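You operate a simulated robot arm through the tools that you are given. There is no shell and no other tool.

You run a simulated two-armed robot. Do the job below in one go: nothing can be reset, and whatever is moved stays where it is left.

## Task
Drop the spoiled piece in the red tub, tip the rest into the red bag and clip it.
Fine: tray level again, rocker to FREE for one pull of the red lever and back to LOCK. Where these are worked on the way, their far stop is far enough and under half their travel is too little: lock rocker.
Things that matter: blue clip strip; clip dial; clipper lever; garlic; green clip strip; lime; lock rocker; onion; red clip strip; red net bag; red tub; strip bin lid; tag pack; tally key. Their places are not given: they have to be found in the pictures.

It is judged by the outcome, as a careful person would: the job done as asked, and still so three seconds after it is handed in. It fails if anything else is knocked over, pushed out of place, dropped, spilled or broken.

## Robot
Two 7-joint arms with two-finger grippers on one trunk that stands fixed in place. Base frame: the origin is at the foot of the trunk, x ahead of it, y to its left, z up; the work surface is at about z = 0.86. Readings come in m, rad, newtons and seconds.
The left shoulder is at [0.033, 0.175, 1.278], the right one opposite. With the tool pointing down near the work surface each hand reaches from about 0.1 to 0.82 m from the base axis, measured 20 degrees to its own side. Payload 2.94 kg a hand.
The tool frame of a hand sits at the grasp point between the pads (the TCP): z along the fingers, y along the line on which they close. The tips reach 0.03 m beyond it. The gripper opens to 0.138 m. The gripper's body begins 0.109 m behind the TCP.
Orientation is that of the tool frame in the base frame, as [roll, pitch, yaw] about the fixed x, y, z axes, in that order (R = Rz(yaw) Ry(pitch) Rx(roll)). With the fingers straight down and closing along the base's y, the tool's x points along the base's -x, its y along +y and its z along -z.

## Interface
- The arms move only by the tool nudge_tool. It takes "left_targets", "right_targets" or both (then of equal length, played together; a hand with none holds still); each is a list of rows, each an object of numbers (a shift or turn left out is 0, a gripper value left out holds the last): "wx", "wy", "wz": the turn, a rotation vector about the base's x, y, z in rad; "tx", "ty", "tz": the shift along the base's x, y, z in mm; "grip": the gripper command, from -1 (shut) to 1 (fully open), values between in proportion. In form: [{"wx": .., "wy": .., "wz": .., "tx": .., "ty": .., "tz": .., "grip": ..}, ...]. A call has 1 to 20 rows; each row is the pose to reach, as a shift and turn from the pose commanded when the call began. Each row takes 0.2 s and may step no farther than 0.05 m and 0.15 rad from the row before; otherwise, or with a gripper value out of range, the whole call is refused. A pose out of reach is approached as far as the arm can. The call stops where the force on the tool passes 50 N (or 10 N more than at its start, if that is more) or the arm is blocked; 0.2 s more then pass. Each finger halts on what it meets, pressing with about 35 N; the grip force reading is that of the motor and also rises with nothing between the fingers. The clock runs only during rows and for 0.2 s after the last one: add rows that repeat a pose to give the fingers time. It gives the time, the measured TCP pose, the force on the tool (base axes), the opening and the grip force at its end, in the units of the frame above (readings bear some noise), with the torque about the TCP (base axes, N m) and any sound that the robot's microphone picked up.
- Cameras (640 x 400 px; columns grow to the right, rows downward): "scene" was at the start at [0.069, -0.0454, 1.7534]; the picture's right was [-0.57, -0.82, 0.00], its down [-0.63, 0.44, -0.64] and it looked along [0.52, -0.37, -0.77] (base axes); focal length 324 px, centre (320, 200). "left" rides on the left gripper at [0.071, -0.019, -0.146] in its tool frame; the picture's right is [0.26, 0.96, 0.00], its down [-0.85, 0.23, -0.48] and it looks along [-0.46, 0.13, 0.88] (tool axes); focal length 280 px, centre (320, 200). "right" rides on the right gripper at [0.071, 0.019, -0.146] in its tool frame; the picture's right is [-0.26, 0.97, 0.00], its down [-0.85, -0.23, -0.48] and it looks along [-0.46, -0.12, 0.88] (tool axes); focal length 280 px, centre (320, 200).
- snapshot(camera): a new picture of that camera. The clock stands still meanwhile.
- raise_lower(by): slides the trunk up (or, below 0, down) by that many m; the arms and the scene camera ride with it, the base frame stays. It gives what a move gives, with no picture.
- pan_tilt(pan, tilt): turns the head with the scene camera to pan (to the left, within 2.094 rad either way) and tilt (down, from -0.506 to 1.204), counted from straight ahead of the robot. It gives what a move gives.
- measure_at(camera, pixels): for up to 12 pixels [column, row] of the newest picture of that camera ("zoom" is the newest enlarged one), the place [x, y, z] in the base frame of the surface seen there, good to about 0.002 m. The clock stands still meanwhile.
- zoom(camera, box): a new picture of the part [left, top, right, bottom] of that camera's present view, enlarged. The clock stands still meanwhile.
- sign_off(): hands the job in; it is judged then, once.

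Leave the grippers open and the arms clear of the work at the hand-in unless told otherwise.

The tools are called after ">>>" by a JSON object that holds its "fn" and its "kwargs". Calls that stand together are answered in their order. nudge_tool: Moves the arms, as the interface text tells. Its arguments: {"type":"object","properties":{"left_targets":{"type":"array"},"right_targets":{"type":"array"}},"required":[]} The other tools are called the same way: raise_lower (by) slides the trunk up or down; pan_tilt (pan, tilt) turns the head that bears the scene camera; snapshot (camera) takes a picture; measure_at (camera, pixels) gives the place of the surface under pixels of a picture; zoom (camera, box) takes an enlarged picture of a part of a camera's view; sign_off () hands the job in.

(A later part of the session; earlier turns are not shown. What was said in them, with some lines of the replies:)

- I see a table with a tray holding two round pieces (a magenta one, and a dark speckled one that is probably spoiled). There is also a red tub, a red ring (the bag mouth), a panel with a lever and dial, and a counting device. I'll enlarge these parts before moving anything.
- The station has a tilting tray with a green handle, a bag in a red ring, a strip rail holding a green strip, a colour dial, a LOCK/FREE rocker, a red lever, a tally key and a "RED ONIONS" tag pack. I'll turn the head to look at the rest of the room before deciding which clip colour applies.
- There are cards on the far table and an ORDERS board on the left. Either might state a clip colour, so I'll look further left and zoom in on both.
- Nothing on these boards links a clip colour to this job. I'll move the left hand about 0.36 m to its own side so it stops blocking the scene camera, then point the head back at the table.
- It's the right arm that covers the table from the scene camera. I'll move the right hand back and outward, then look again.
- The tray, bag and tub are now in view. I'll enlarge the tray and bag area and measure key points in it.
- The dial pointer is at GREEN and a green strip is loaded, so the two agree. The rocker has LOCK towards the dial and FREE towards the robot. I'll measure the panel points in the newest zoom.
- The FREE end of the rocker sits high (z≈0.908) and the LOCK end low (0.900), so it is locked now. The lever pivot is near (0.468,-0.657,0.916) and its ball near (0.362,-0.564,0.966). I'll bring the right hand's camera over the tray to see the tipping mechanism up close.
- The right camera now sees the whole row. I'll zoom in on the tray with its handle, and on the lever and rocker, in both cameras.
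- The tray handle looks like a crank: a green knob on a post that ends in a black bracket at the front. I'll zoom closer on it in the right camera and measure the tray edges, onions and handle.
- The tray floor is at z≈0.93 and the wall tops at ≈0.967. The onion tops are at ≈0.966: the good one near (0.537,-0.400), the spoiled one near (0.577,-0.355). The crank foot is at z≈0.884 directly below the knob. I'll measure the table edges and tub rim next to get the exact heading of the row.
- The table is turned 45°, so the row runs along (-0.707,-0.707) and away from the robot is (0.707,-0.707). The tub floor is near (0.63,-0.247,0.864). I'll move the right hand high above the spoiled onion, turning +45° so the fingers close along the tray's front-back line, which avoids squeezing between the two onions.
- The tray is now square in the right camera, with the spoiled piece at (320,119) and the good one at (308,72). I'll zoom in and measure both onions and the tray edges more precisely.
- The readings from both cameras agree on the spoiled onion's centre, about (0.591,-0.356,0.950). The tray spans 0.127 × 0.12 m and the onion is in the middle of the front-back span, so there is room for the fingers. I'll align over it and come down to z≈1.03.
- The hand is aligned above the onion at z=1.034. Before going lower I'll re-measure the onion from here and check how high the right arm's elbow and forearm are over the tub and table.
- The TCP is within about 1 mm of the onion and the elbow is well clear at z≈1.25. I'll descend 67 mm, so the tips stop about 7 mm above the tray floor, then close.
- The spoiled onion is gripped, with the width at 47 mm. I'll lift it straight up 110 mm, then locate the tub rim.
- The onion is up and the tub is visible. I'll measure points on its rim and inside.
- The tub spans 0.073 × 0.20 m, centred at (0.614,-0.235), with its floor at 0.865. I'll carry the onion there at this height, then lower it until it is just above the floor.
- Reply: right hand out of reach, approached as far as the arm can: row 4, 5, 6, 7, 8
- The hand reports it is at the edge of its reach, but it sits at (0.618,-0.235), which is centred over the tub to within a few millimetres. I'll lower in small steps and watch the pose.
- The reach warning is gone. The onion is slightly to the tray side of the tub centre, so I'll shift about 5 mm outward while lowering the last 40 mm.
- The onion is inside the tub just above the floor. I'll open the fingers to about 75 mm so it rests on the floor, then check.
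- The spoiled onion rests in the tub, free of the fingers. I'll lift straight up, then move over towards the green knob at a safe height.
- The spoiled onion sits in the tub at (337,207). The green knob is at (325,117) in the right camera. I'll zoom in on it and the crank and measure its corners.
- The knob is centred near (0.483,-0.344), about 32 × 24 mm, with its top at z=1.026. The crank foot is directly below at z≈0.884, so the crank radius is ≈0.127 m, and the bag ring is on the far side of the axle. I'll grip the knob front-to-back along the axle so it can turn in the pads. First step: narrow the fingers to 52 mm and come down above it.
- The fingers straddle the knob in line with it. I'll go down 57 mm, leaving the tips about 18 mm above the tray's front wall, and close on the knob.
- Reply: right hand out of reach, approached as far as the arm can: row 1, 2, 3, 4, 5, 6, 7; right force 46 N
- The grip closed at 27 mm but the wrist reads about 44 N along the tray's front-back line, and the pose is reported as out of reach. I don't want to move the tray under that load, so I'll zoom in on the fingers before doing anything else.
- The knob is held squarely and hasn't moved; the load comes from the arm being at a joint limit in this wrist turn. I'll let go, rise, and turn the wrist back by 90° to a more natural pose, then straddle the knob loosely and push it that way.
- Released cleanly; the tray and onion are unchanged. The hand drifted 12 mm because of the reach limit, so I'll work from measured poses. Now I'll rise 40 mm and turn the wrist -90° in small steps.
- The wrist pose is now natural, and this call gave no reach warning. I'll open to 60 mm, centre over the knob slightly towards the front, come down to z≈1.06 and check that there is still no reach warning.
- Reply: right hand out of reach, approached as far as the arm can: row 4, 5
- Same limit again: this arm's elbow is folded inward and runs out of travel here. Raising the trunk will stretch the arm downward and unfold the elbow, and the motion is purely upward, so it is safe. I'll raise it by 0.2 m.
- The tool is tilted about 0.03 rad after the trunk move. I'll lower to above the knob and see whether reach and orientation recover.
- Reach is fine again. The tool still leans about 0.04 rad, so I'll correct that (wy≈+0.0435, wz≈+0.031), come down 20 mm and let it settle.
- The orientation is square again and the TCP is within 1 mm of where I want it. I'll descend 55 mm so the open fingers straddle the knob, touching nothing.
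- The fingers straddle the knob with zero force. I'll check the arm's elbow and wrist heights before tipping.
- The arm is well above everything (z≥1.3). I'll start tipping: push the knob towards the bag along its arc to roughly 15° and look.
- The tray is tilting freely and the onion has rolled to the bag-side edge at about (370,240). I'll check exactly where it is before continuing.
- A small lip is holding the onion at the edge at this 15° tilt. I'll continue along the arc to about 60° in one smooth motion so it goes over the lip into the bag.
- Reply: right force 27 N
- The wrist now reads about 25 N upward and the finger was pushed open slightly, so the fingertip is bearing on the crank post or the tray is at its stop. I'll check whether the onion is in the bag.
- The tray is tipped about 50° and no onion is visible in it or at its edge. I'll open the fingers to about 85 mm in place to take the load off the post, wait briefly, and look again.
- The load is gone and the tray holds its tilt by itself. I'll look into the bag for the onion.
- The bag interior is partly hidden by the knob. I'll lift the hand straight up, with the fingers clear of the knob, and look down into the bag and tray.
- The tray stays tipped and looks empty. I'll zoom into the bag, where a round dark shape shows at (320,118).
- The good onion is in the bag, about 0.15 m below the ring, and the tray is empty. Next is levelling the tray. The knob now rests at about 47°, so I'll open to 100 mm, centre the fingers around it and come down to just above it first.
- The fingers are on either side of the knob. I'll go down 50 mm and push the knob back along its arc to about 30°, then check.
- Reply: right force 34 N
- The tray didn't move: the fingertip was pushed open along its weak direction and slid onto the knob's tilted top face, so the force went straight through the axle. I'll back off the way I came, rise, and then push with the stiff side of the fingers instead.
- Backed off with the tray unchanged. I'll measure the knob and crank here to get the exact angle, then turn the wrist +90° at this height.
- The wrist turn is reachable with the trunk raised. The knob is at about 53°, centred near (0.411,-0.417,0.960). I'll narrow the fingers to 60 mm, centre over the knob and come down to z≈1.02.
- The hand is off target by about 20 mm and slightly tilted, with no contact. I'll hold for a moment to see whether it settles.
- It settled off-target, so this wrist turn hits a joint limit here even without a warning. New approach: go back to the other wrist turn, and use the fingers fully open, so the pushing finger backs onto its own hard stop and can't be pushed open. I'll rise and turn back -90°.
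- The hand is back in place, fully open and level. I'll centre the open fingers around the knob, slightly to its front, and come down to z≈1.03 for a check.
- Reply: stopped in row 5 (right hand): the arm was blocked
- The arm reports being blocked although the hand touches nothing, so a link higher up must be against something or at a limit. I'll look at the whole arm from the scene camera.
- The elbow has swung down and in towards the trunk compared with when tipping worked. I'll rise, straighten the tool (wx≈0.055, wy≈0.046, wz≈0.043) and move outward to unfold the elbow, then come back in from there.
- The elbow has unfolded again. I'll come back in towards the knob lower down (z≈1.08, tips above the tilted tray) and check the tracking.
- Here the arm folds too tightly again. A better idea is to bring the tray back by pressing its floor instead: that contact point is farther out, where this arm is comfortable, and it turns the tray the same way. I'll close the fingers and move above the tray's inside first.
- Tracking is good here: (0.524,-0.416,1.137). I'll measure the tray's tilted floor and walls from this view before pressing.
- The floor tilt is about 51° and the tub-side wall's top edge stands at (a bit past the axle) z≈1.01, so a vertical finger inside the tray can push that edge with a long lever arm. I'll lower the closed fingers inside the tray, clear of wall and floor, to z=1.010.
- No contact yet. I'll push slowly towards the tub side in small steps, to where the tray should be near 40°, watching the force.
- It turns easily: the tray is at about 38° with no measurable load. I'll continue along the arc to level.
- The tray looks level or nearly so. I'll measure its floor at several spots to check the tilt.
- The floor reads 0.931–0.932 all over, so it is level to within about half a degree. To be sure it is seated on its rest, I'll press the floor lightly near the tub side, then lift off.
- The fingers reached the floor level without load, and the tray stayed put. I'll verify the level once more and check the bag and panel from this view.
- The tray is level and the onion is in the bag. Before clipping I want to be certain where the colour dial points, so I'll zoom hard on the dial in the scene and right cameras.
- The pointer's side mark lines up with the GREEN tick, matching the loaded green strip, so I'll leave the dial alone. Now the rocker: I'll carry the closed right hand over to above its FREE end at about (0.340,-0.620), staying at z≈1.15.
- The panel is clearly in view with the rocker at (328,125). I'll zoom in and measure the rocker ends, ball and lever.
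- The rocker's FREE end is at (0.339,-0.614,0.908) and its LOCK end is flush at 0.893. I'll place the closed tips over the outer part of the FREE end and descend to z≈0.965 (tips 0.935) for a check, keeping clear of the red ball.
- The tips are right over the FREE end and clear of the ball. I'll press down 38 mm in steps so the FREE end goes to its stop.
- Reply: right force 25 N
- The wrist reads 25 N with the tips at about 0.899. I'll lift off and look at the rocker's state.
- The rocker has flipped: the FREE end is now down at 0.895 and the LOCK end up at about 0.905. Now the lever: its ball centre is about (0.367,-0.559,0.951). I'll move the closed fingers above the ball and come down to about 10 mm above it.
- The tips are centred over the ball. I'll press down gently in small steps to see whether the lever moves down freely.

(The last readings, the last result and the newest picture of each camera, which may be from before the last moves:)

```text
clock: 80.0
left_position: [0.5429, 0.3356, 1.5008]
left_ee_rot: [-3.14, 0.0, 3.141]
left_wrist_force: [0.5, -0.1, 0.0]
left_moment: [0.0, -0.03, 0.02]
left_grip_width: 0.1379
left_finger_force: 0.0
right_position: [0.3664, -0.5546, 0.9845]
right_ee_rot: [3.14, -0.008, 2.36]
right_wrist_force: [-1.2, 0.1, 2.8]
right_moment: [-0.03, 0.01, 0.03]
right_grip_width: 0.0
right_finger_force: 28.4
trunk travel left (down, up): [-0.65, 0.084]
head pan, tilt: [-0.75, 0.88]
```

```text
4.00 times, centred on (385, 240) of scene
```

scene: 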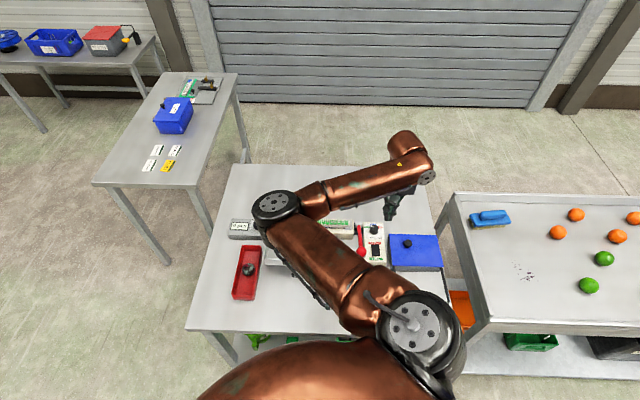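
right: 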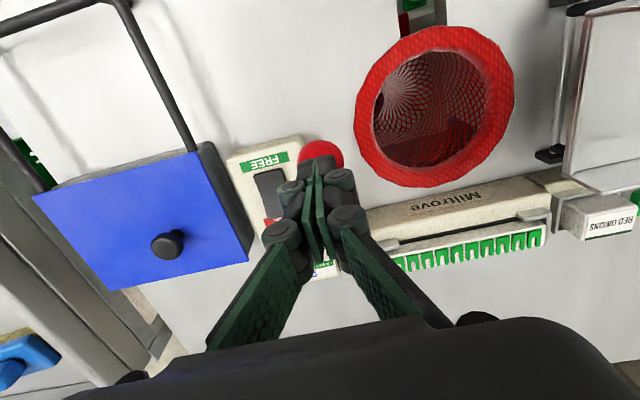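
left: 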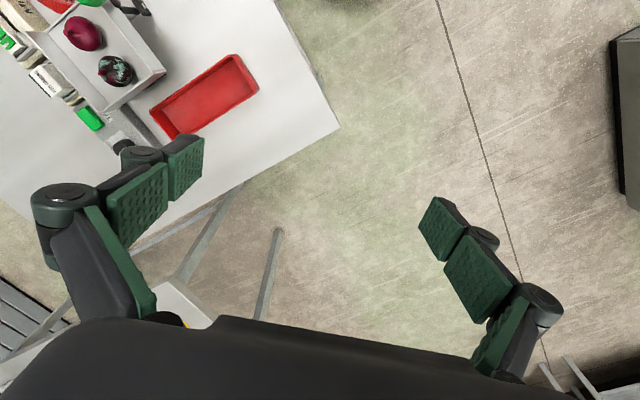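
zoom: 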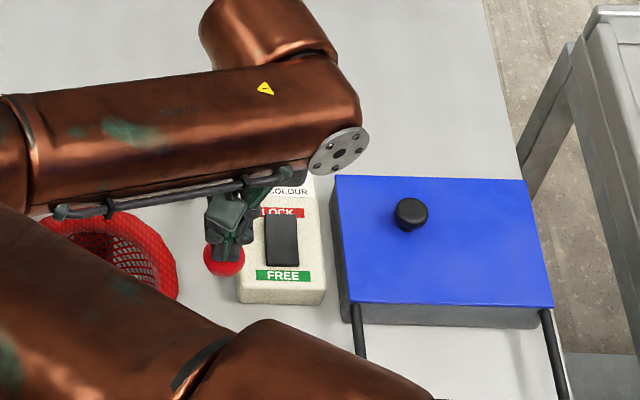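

The lever goes down with only about 3 N, so down is its stroke. I'll continue pressing smoothly and watch for its end stop.

>>> {"fn": "nudge_tool", "kwargs": {"right_targets": [{"tz": -8, "grip": -1}, {"tz": -16, "grip": -1}, {"tz": -24, "grip": -1}, {"tz": -32, "grip": -1}, {"tz": -40, "grip": -1}, {"tz": -40, "grip": -1}]}}

>>> {"fn": "zoom", "kwargs": {"camera": "right", "box": [220, 100, 420, 300]}}

>>> {"fn": "zoom", "kwargs": {"camera": "scene", "box": [290, 190, 440, 300]}}

```text
clock: 81.4
left_position: [0.5412, 0.3389, 1.4995]
left_ee_rot: [-3.137, 0.001, 3.14]
left_wrist_force: [0.4, -1.2, 0.1]
left_moment: [0.02, 0.0, -0.03]
left_grip_width: 0.1381
left_finger_force: 0.1
right_position: [0.3672, -0.5572, 0.9536]
right_ee_rot: [3.141, 0.007, 2.358]
right_wrist_force: [-6.3, 11.7, 39.1]
right_moment: [0.38, 0.23, -0.06]
right_grip_width: 0.006
right_finger_force: 28.6
trunk travel left (down, up): [-0.65, 0.084]
head pan, tilt: [-0.75, 0.88]
stopped in row 6 (right hand): the force on the tool passed its limit at 56 N (the readings are from after the stop); the commanded pose is now the measured one
```

```text
2.00 times, centred on (320, 200) of right
```

zoom: 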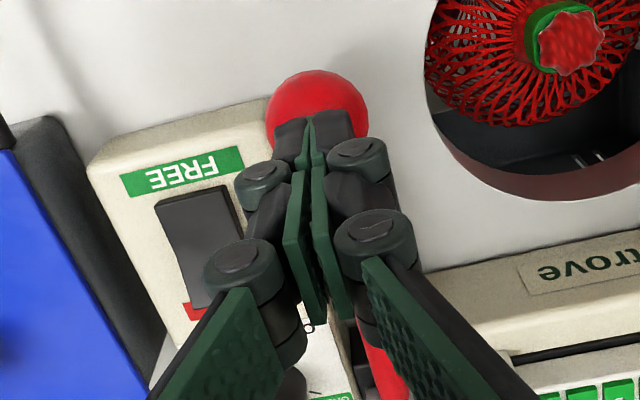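

```text
3.64 times, centred on (365, 245) of scene
```

zoom: 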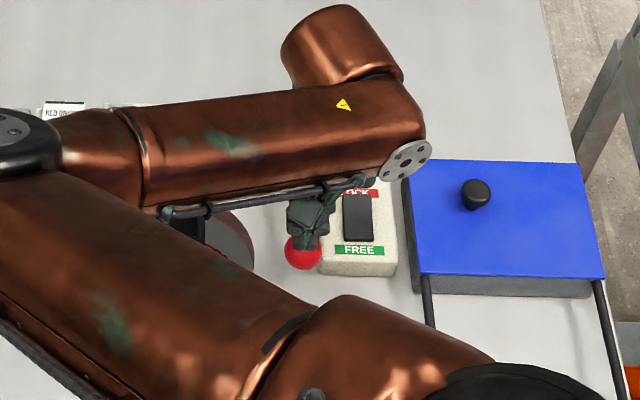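

The lever hit its end stop, and in the right camera the bag is now gathered and closed with a green clip at (285,20 of the view). I'll raise the hand slowly so the lever returns on its own, without pressing it again.

>>> {"fn": "nudge_tool", "kwargs": {"right_targets": [{"tz": 8, "grip": -1}, {"tz": 16, "grip": -1}, {"tz": 24, "grip": -1}, {"tz": 32, "grip": -1}, {"tz": 45, "grip": -1}, {"tz": 70, "grip": -1}, {"tz": 110, "grip": -1}, {"tz": 150, "grip": -1}, {"tz": 180, "grip": -1}, {"tz": 180, "grip": -1}]}}

>>> {"fn": "snapshot", "kwargs": {"camera": "right"}}

>>> {"fn": "zoom", "kwargs": {"camera": "scene", "box": [290, 190, 440, 300]}}

```text
clock: 83.6
left_position: [0.5429, 0.3361, 1.5002]
left_ee_rot: [-3.139, 0.0, -3.141]
left_wrist_force: [0.2, -0.1, 0.8]
left_moment: [-0.01, 0.01, 0.02]
left_grip_width: 0.1379
left_finger_force: 0.0
right_position: [0.3649, -0.5589, 1.1286]
right_ee_rot: [-3.14, -0.001, 2.36]
right_wrist_force: [-0.1, -0.3, -1.3]
right_moment: [-0.02, 0.0, -0.03]
right_grip_width: 0.0001
right_finger_force: 28.7
trunk travel left (down, up): [-0.65, 0.084]
head pan, tilt: [-0.75, 0.88]
```

```text
taken
```

right: 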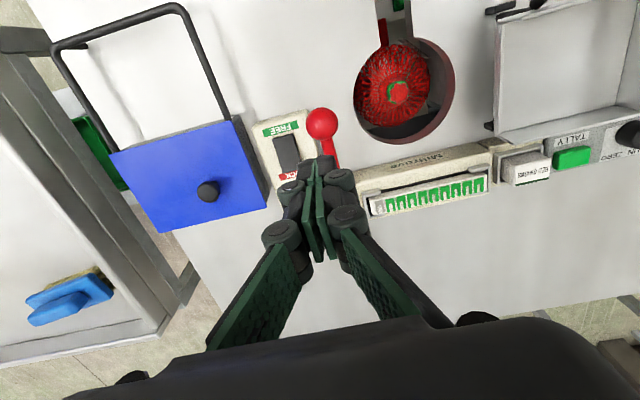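

```text
3.64 times, centred on (365, 245) of scene
```

zoom: 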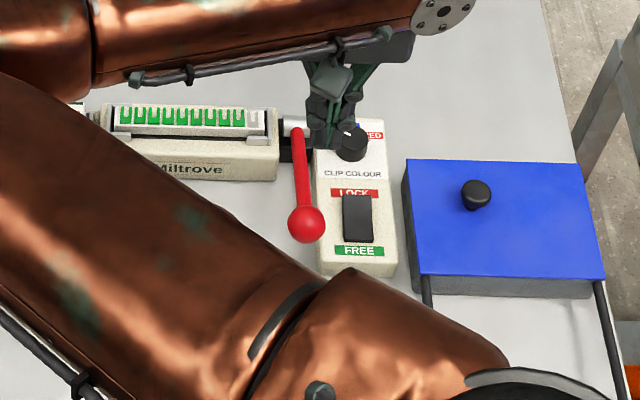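

The bag is clipped in one pull, the strip is one clip shorter, and the lever has swung back up. Next I'll set the rocker back to LOCK: move above its LOCK end at about (0.377,-0.652) and come down to z≈0.965, clear of the dial.

>>> {"fn": "nudge_tool", "kwargs": {"right_targets": [{"tx": 4, "ty": -32, "tz": 0, "grip": -1}, {"tx": 8, "ty": -64, "tz": 0, "grip": -1}, {"tx": 11.3, "ty": -94.3, "tz": 0, "grip": -1}, {"tx": 11.3, "ty": -94.3, "tz": -40, "grip": -1}, {"tx": 11.3, "ty": -94.3, "tz": -85, "grip": -1}, {"tx": 11.3, "ty": -94.3, "tz": -130, "grip": -1}, {"tx": 11.3, "ty": -94.3, "tz": -165, "grip": -1}, {"tx": 11.3, "ty": -94.3, "tz": -165, "grip": -1}]}}

>>> {"fn": "snapshot", "kwargs": {"camera": "right"}}

>>> {"fn": "zoom", "kwargs": {"camera": "scene", "box": [330, 190, 440, 290]}}

```text
clock: 85.4
left_position: [0.5424, 0.3367, 1.499]
left_ee_rot: [-3.14, 0.002, -3.14]
left_wrist_force: [-0.5, 0.1, 0.6]
left_moment: [0.0, -0.01, -0.01]
left_grip_width: 0.1381
left_finger_force: 0.0
right_position: [0.3787, -0.652, 0.9647]
right_ee_rot: [3.141, 0.001, 2.359]
right_wrist_force: [0.1, 0.7, -0.8]
right_moment: [-0.03, 0.01, 0.01]
right_grip_width: 0.0002
right_finger_force: 28.5
trunk travel left (down, up): [-0.65, 0.084]
head pan, tilt: [-0.75, 0.88]
```

```text
taken
```

right: 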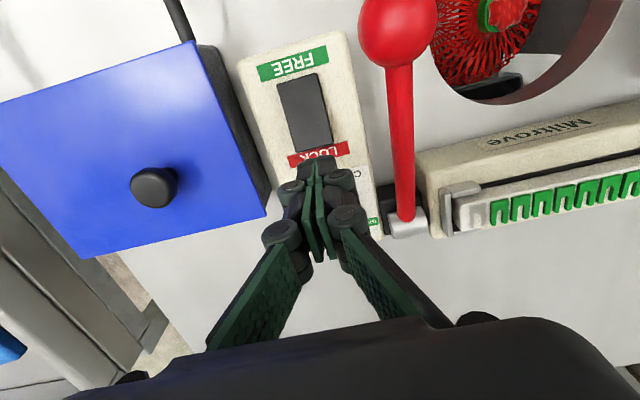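

```text
4.00 times, centred on (385, 240) of scene
```

zoom: 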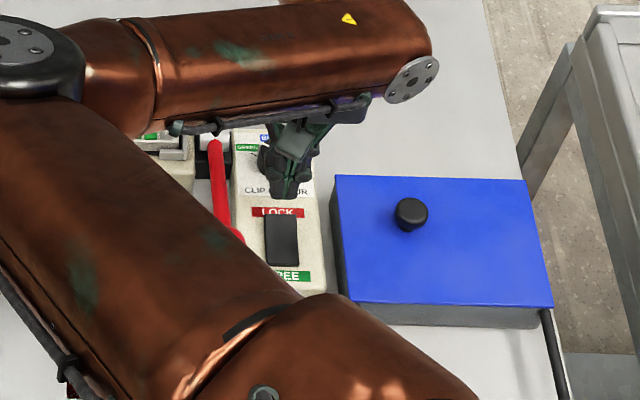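

The tips are above the LOCK end. I'll measure the rocker's LOCK edge and the dial once more to be sure of the gap before pressing.

>>> {"fn": "measure_at", "kwargs": {"camera": "right", "pixels": [[313, 143], [295, 90], [302, 115], [330, 140], [300, 148], [345, 150], [375, 222], [395, 30]]}}

>>> {"fn": "zoom", "kwargs": {"camera": "right", "box": [240, 60, 400, 270]}}

```text
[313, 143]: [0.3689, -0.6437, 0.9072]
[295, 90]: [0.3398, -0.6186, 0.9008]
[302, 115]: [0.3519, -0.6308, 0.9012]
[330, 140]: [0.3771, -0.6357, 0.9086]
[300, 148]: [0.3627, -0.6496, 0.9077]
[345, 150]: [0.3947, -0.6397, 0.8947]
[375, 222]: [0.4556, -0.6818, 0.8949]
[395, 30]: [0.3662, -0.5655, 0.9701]
```

```text
1.90 times, centred on (320, 165) of right
```

zoom: 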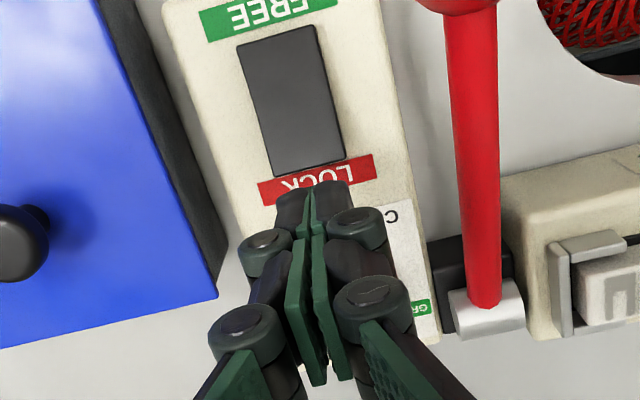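

The LOCK edge is at about b=0.72, so my tips overlap it only slightly. I'll shift 7 mm towards the robot for a solid overlap, then press down 38 mm as on the other end.

>>> {"fn": "nudge_tool", "kwargs": {"right_targets": [{"tx": -4.8, "ty": 4.8, "tz": 0, "grip": -1}, {"tx": -4.8, "ty": 4.8, "tz": -20, "grip": -1}, {"tx": -4.8, "ty": 4.8, "tz": -27, "grip": -1}, {"tx": -4.8, "ty": 4.8, "tz": -32, "grip": -1}, {"tx": -4.8, "ty": 4.8, "tz": -36, "grip": -1}, {"tx": -4.8, "ty": 4.8, "tz": -38, "grip": -1}, {"tx": -4.8, "ty": 4.8, "tz": -38, "grip": -1}]}}

```text
clock: 87.0
left_position: [0.5398, 0.339, 1.5005]
left_ee_rot: [-3.138, 0.002, -3.14]
left_wrist_force: [0.3, -0.2, -0.3]
left_moment: [-0.02, 0.0, 0.03]
left_grip_width: 0.1383
left_finger_force: 0.0
right_position: [0.3725, -0.6491, 0.9305]
right_ee_rot: [-3.14, 0.009, 2.358]
right_wrist_force: [0.7, -2.1, 35.4]
right_moment: [0.21, 0.26, 0.14]
right_grip_width: 0.0057
right_finger_force: 28.4
trunk travel left (down, up): [-0.65, 0.084]
head pan, tilt: [-0.75, 0.88]
```

The LOCK end took 35 N at its stop. I'll lift off straight up and check the rocker and lever.

>>> {"fn": "nudge_tool", "kwargs": {"right_targets": [{"tz": 20, "grip": -1}, {"tz": 60, "grip": -1}, {"tz": 105, "grip": -1}, {"tz": 150, "grip": -1}, {"tz": 195, "grip": -1}, {"tz": 195, "grip": -1}]}}

>>> {"fn": "snapshot", "kwargs": {"camera": "right"}}

>>> {"fn": "zoom", "kwargs": {"camera": "right", "box": [260, 40, 420, 200]}}

```text
clock: 88.4
left_position: [0.5441, 0.3351, 1.5005]
left_ee_rot: [-3.141, 0.001, -3.141]
left_wrist_force: [0.8, -0.4, 0.6]
left_moment: [0.03, 0.0, 0.01]
left_grip_width: 0.1383
left_finger_force: 0.0
right_position: [0.3718, -0.6513, 1.1199]
right_ee_rot: [-3.141, 0.002, 2.359]
right_wrist_force: [-0.2, -1.1, 0.2]
right_moment: [0.04, 0.02, -0.02]
right_grip_width: 0.0003
right_finger_force: 28.8
trunk travel left (down, up): [-0.65, 0.084]
head pan, tilt: [-0.75, 0.88]
```

```text
taken
```

right: 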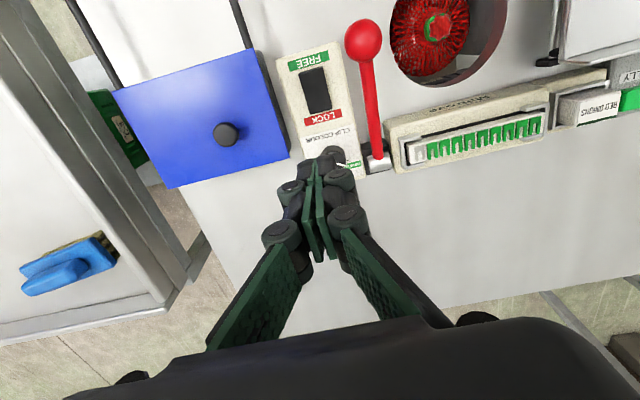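

```text
2.50 times, centred on (340, 120) of right
```

zoom: 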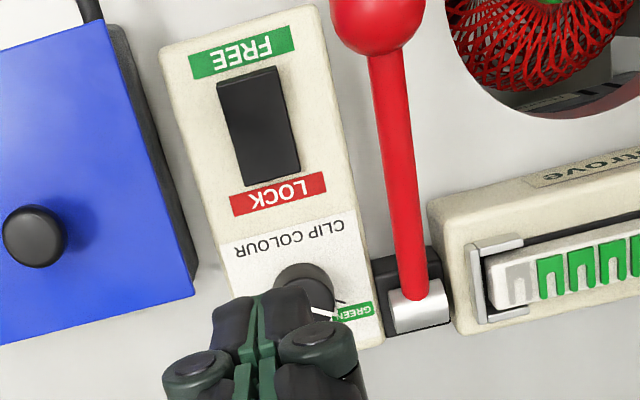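

The rocker looks tipped back to LOCK. I'll measure its two ends and the ball height to confirm.

>>> {"fn": "measure_at", "kwargs": {"camera": "right", "pixels": [[315, 76], [318, 90], [322, 106], [362, 42], [310, 64], [324, 116]]}}

>>> {"fn": "zoom", "kwargs": {"camera": "right", "box": [370, 0, 530, 110]}}

```text
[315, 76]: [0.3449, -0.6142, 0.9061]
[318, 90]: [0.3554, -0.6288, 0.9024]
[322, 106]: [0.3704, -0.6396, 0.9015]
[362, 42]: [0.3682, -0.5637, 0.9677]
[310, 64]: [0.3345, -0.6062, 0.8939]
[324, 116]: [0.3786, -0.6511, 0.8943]
```

```text
3.64 times, centred on (450, 55) of right
```

zoom: 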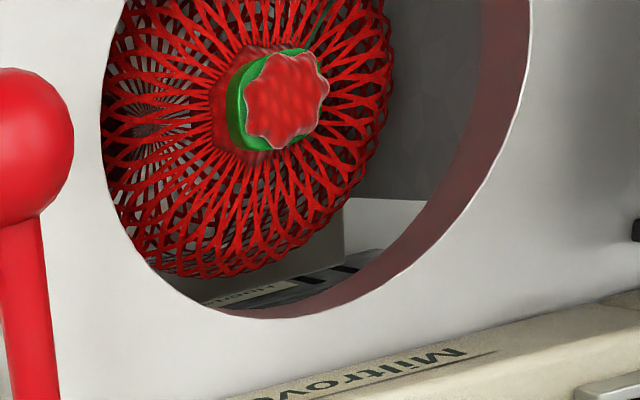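

The FREE end is higher again and the LOCK end lower, and the ball is back at its starting height. To be sure the rocker is fully over, I'll measure more points on it in an enlarged view.

>>> {"fn": "zoom", "kwargs": {"camera": "right", "box": [285, 50, 355, 130]}}

>>> {"fn": "measure_at", "kwargs": {"camera": "zoom", "pixels": [[290, 110], [300, 130], [300, 160], [310, 190], [315, 220], [320, 250], [325, 270], [270, 125], [350, 255], [335, 150], [290, 210]]}}

```text
5.00 times, centred on (320, 90) of right
```

zoom: 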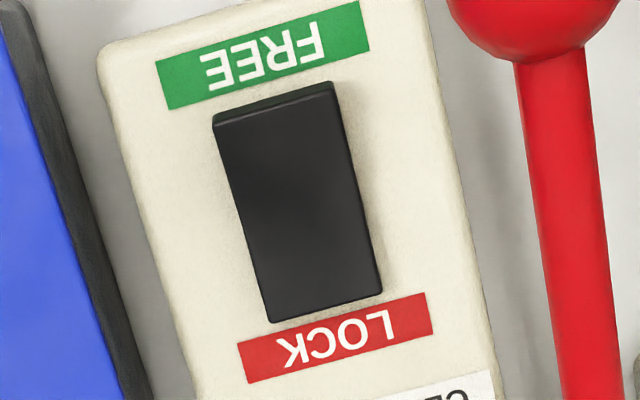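

```text
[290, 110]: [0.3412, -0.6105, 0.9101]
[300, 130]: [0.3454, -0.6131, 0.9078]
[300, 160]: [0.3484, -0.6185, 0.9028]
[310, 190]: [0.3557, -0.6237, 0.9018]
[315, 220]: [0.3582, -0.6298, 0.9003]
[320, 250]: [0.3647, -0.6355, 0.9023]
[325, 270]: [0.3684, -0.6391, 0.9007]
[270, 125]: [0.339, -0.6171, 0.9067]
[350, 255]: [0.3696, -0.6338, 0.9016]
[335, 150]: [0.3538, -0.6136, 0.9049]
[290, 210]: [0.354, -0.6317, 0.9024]
```

The rocker profile matches its original LOCK state (FREE end 0.910, LOCK side about 0.900). The bag is closed with the green clip. I'll raise the right hand well clear, open the gripper, and then inspect the whole table.

>>> {"fn": "nudge_tool", "kwargs": {"right_targets": [{"tz": 45, "grip": -1}, {"tz": 90, "grip": -1}, {"tz": 135, "grip": -1}, {"tx": -20, "ty": -20, "tz": 180, "grip": 0}, {"tx": -50, "ty": -45, "tz": 200, "grip": 1}, {"tx": -80, "ty": -70, "tz": 220, "grip": 1}, {"tx": -110, "ty": -90, "tz": 240, "grip": 1}, {"tx": -110, "ty": -90, "tz": 240, "grip": 1}, {"tx": -110, "ty": -90, "tz": 240, "grip": 1}]}}

>>> {"fn": "snapshot", "kwargs": {"camera": "scene"}}

>>> {"fn": "snapshot", "kwargs": {"camera": "right"}}

```text
refused: row 4 steps farther than a row can; nothing moved
```

```text
taken
```

scene: 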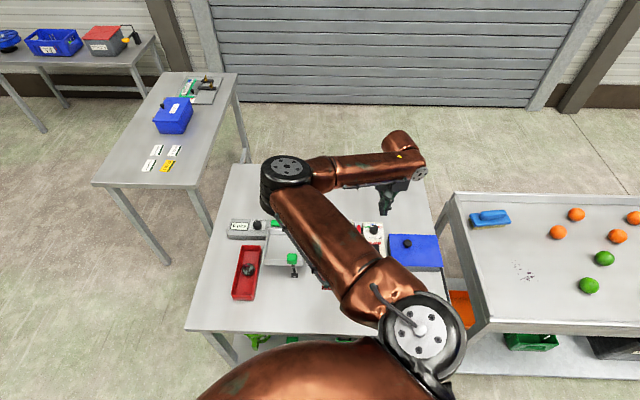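

```text
taken
```

right: 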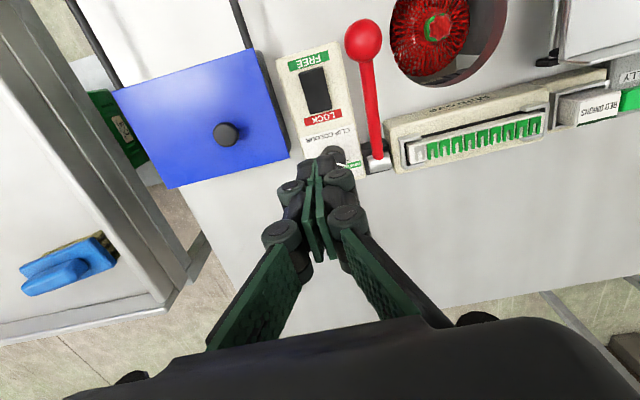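

That move was refused because one row was slightly too long, so nothing moved. I'll repeat it with shorter rows.

>>> {"fn": "nudge_tool", "kwargs": {"right_targets": [{"tz": 40, "grip": -1}, {"tz": 80, "grip": -1}, {"tz": 120, "grip": -1}, {"tx": -15, "ty": -15, "tz": 155, "grip": 0}, {"tx": -40, "ty": -35, "tz": 180, "grip": 1}, {"tx": -65, "ty": -55, "tz": 200, "grip": 1}, {"tx": -90, "ty": -75, "tz": 220, "grip": 1}, {"tx": -110, "ty": -90, "tz": 240, "grip": 1}, {"tx": -110, "ty": -90, "tz": 240, "grip": 1}, {"tx": -110, "ty": -90, "tz": 240, "grip": 1}]}}

>>> {"fn": "snapshot", "kwargs": {"camera": "scene"}}

>>> {"fn": "snapshot", "kwargs": {"camera": "right"}}

```text
clock: 90.6
left_position: [0.5433, 0.3356, 1.4997]
left_ee_rot: [-3.14, 0.002, -3.14]
left_wrist_force: [-0.3, -0.6, 0.1]
left_moment: [-0.02, 0.0, -0.02]
left_grip_width: 0.138
left_finger_force: 0.1
right_position: [0.2625, -0.7394, 1.3622]
right_ee_rot: [3.14, 0.002, 2.36]
right_wrist_force: [-0.7, 0.0, 0.6]
right_moment: [-0.02, -0.01, 0.0]
right_grip_width: 0.1381
right_finger_force: 0.4
trunk travel left (down, up): [-0.65, 0.084]
head pan, tilt: [-0.75, 0.88]
```

```text
taken
```

scene: 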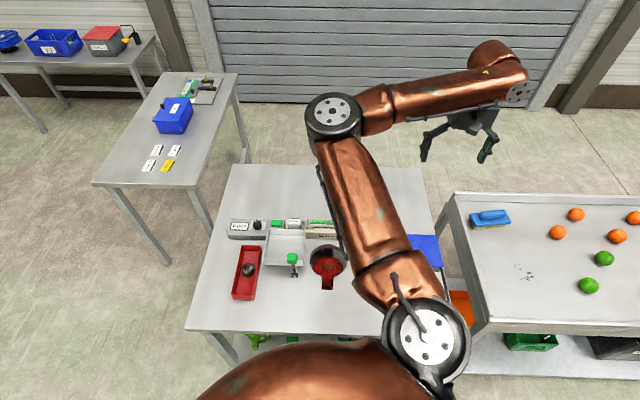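

```text
taken
```

right: 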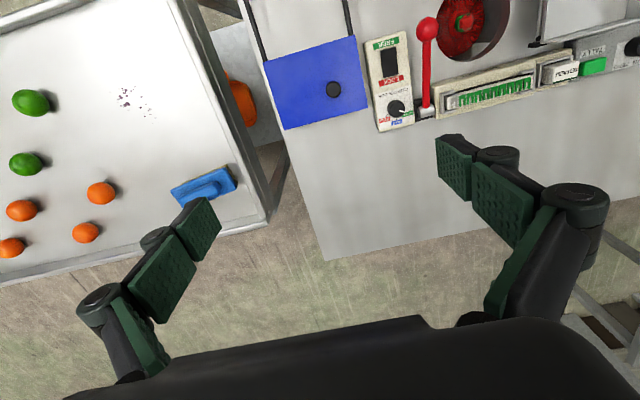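

The hand is clear and open. I'll zoom in for a final check of the tub, tray, bag and panel.

>>> {"fn": "zoom", "kwargs": {"camera": "scene", "box": [220, 205, 360, 310]}}

>>> {"fn": "zoom", "kwargs": {"camera": "scene", "box": [305, 240, 350, 295]}}

>>> {"fn": "zoom", "kwargs": {"camera": "right", "box": [360, 0, 540, 140]}}

>>> {"fn": "measure_at", "kwargs": {"camera": "scene", "pixels": [[274, 242], [295, 240], [275, 255], [300, 250], [292, 258], [248, 270], [326, 263], [318, 270]]}}

```text
3.81 times, centred on (290, 258) of scene
```

zoom: 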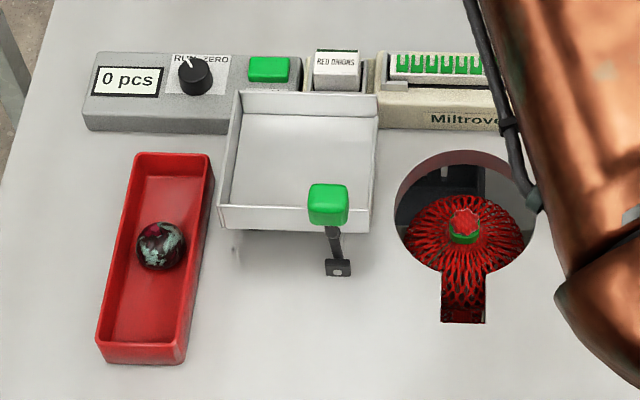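

```text
7.27 times, centred on (328, 268) of scene
```

zoom: 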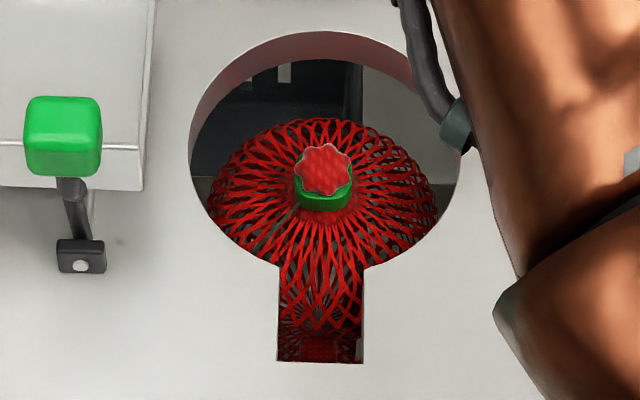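

```text
2.86 times, centred on (450, 70) of right
```

zoom: 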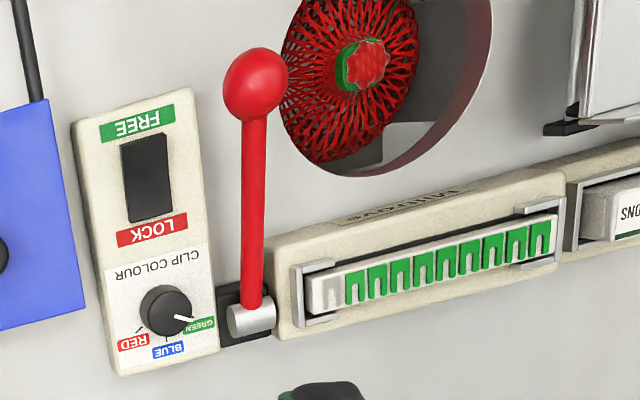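

```text
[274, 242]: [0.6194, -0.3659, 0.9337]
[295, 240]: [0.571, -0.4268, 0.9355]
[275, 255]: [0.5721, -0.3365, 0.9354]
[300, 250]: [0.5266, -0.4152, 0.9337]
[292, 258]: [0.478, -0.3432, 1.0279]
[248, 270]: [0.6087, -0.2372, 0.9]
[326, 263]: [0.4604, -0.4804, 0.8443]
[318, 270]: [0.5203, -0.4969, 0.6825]
```

Final state, as I read it:
- **Spoiled onion:** lying in the red tub.
- **Tray:** empty and level.
- **Bag:** holding the good onion, gathered and closed with one green clip (one slot used on the strip).
- **Lever:** back up.
- **Rocker:** on LOCK.
- **Dial and tally:** untouched.
- **Hands:** both open and clear of the work.

I'm handing the job in.

>>> {"fn": "sign_off", "kwargs": {}}

```text
The job is handed in.
```

The job is done and handed in. In the final pictures:

- **Spoiled piece:** the rotten onion is in the red tub.
- **Bag:** the good onion was tipped into the red bag. One full pull of the red lever closed it with a green clip.
- **Tray:** empty and level again; the floor height reads the same at every point to within about 2 mm.
- **Rocker:** set to FREE for the pull, then pressed back to LOCK. The lever went back up by itself.

You didn't name a clip colour, so I used what was already set: the dial was on GREEN with a green strip loaded. I left the dial, tally key, tag pack and strip bin alone.

The tray took several tries because the right arm kept reaching its joint limits. I raised the trunk 0.2 m to get around that and left it raised. The first try at gripping the tray handle put about 44 N on it, and a later push about 35 N. Nothing shifted either time, and I saw nothing else knocked over or moved.
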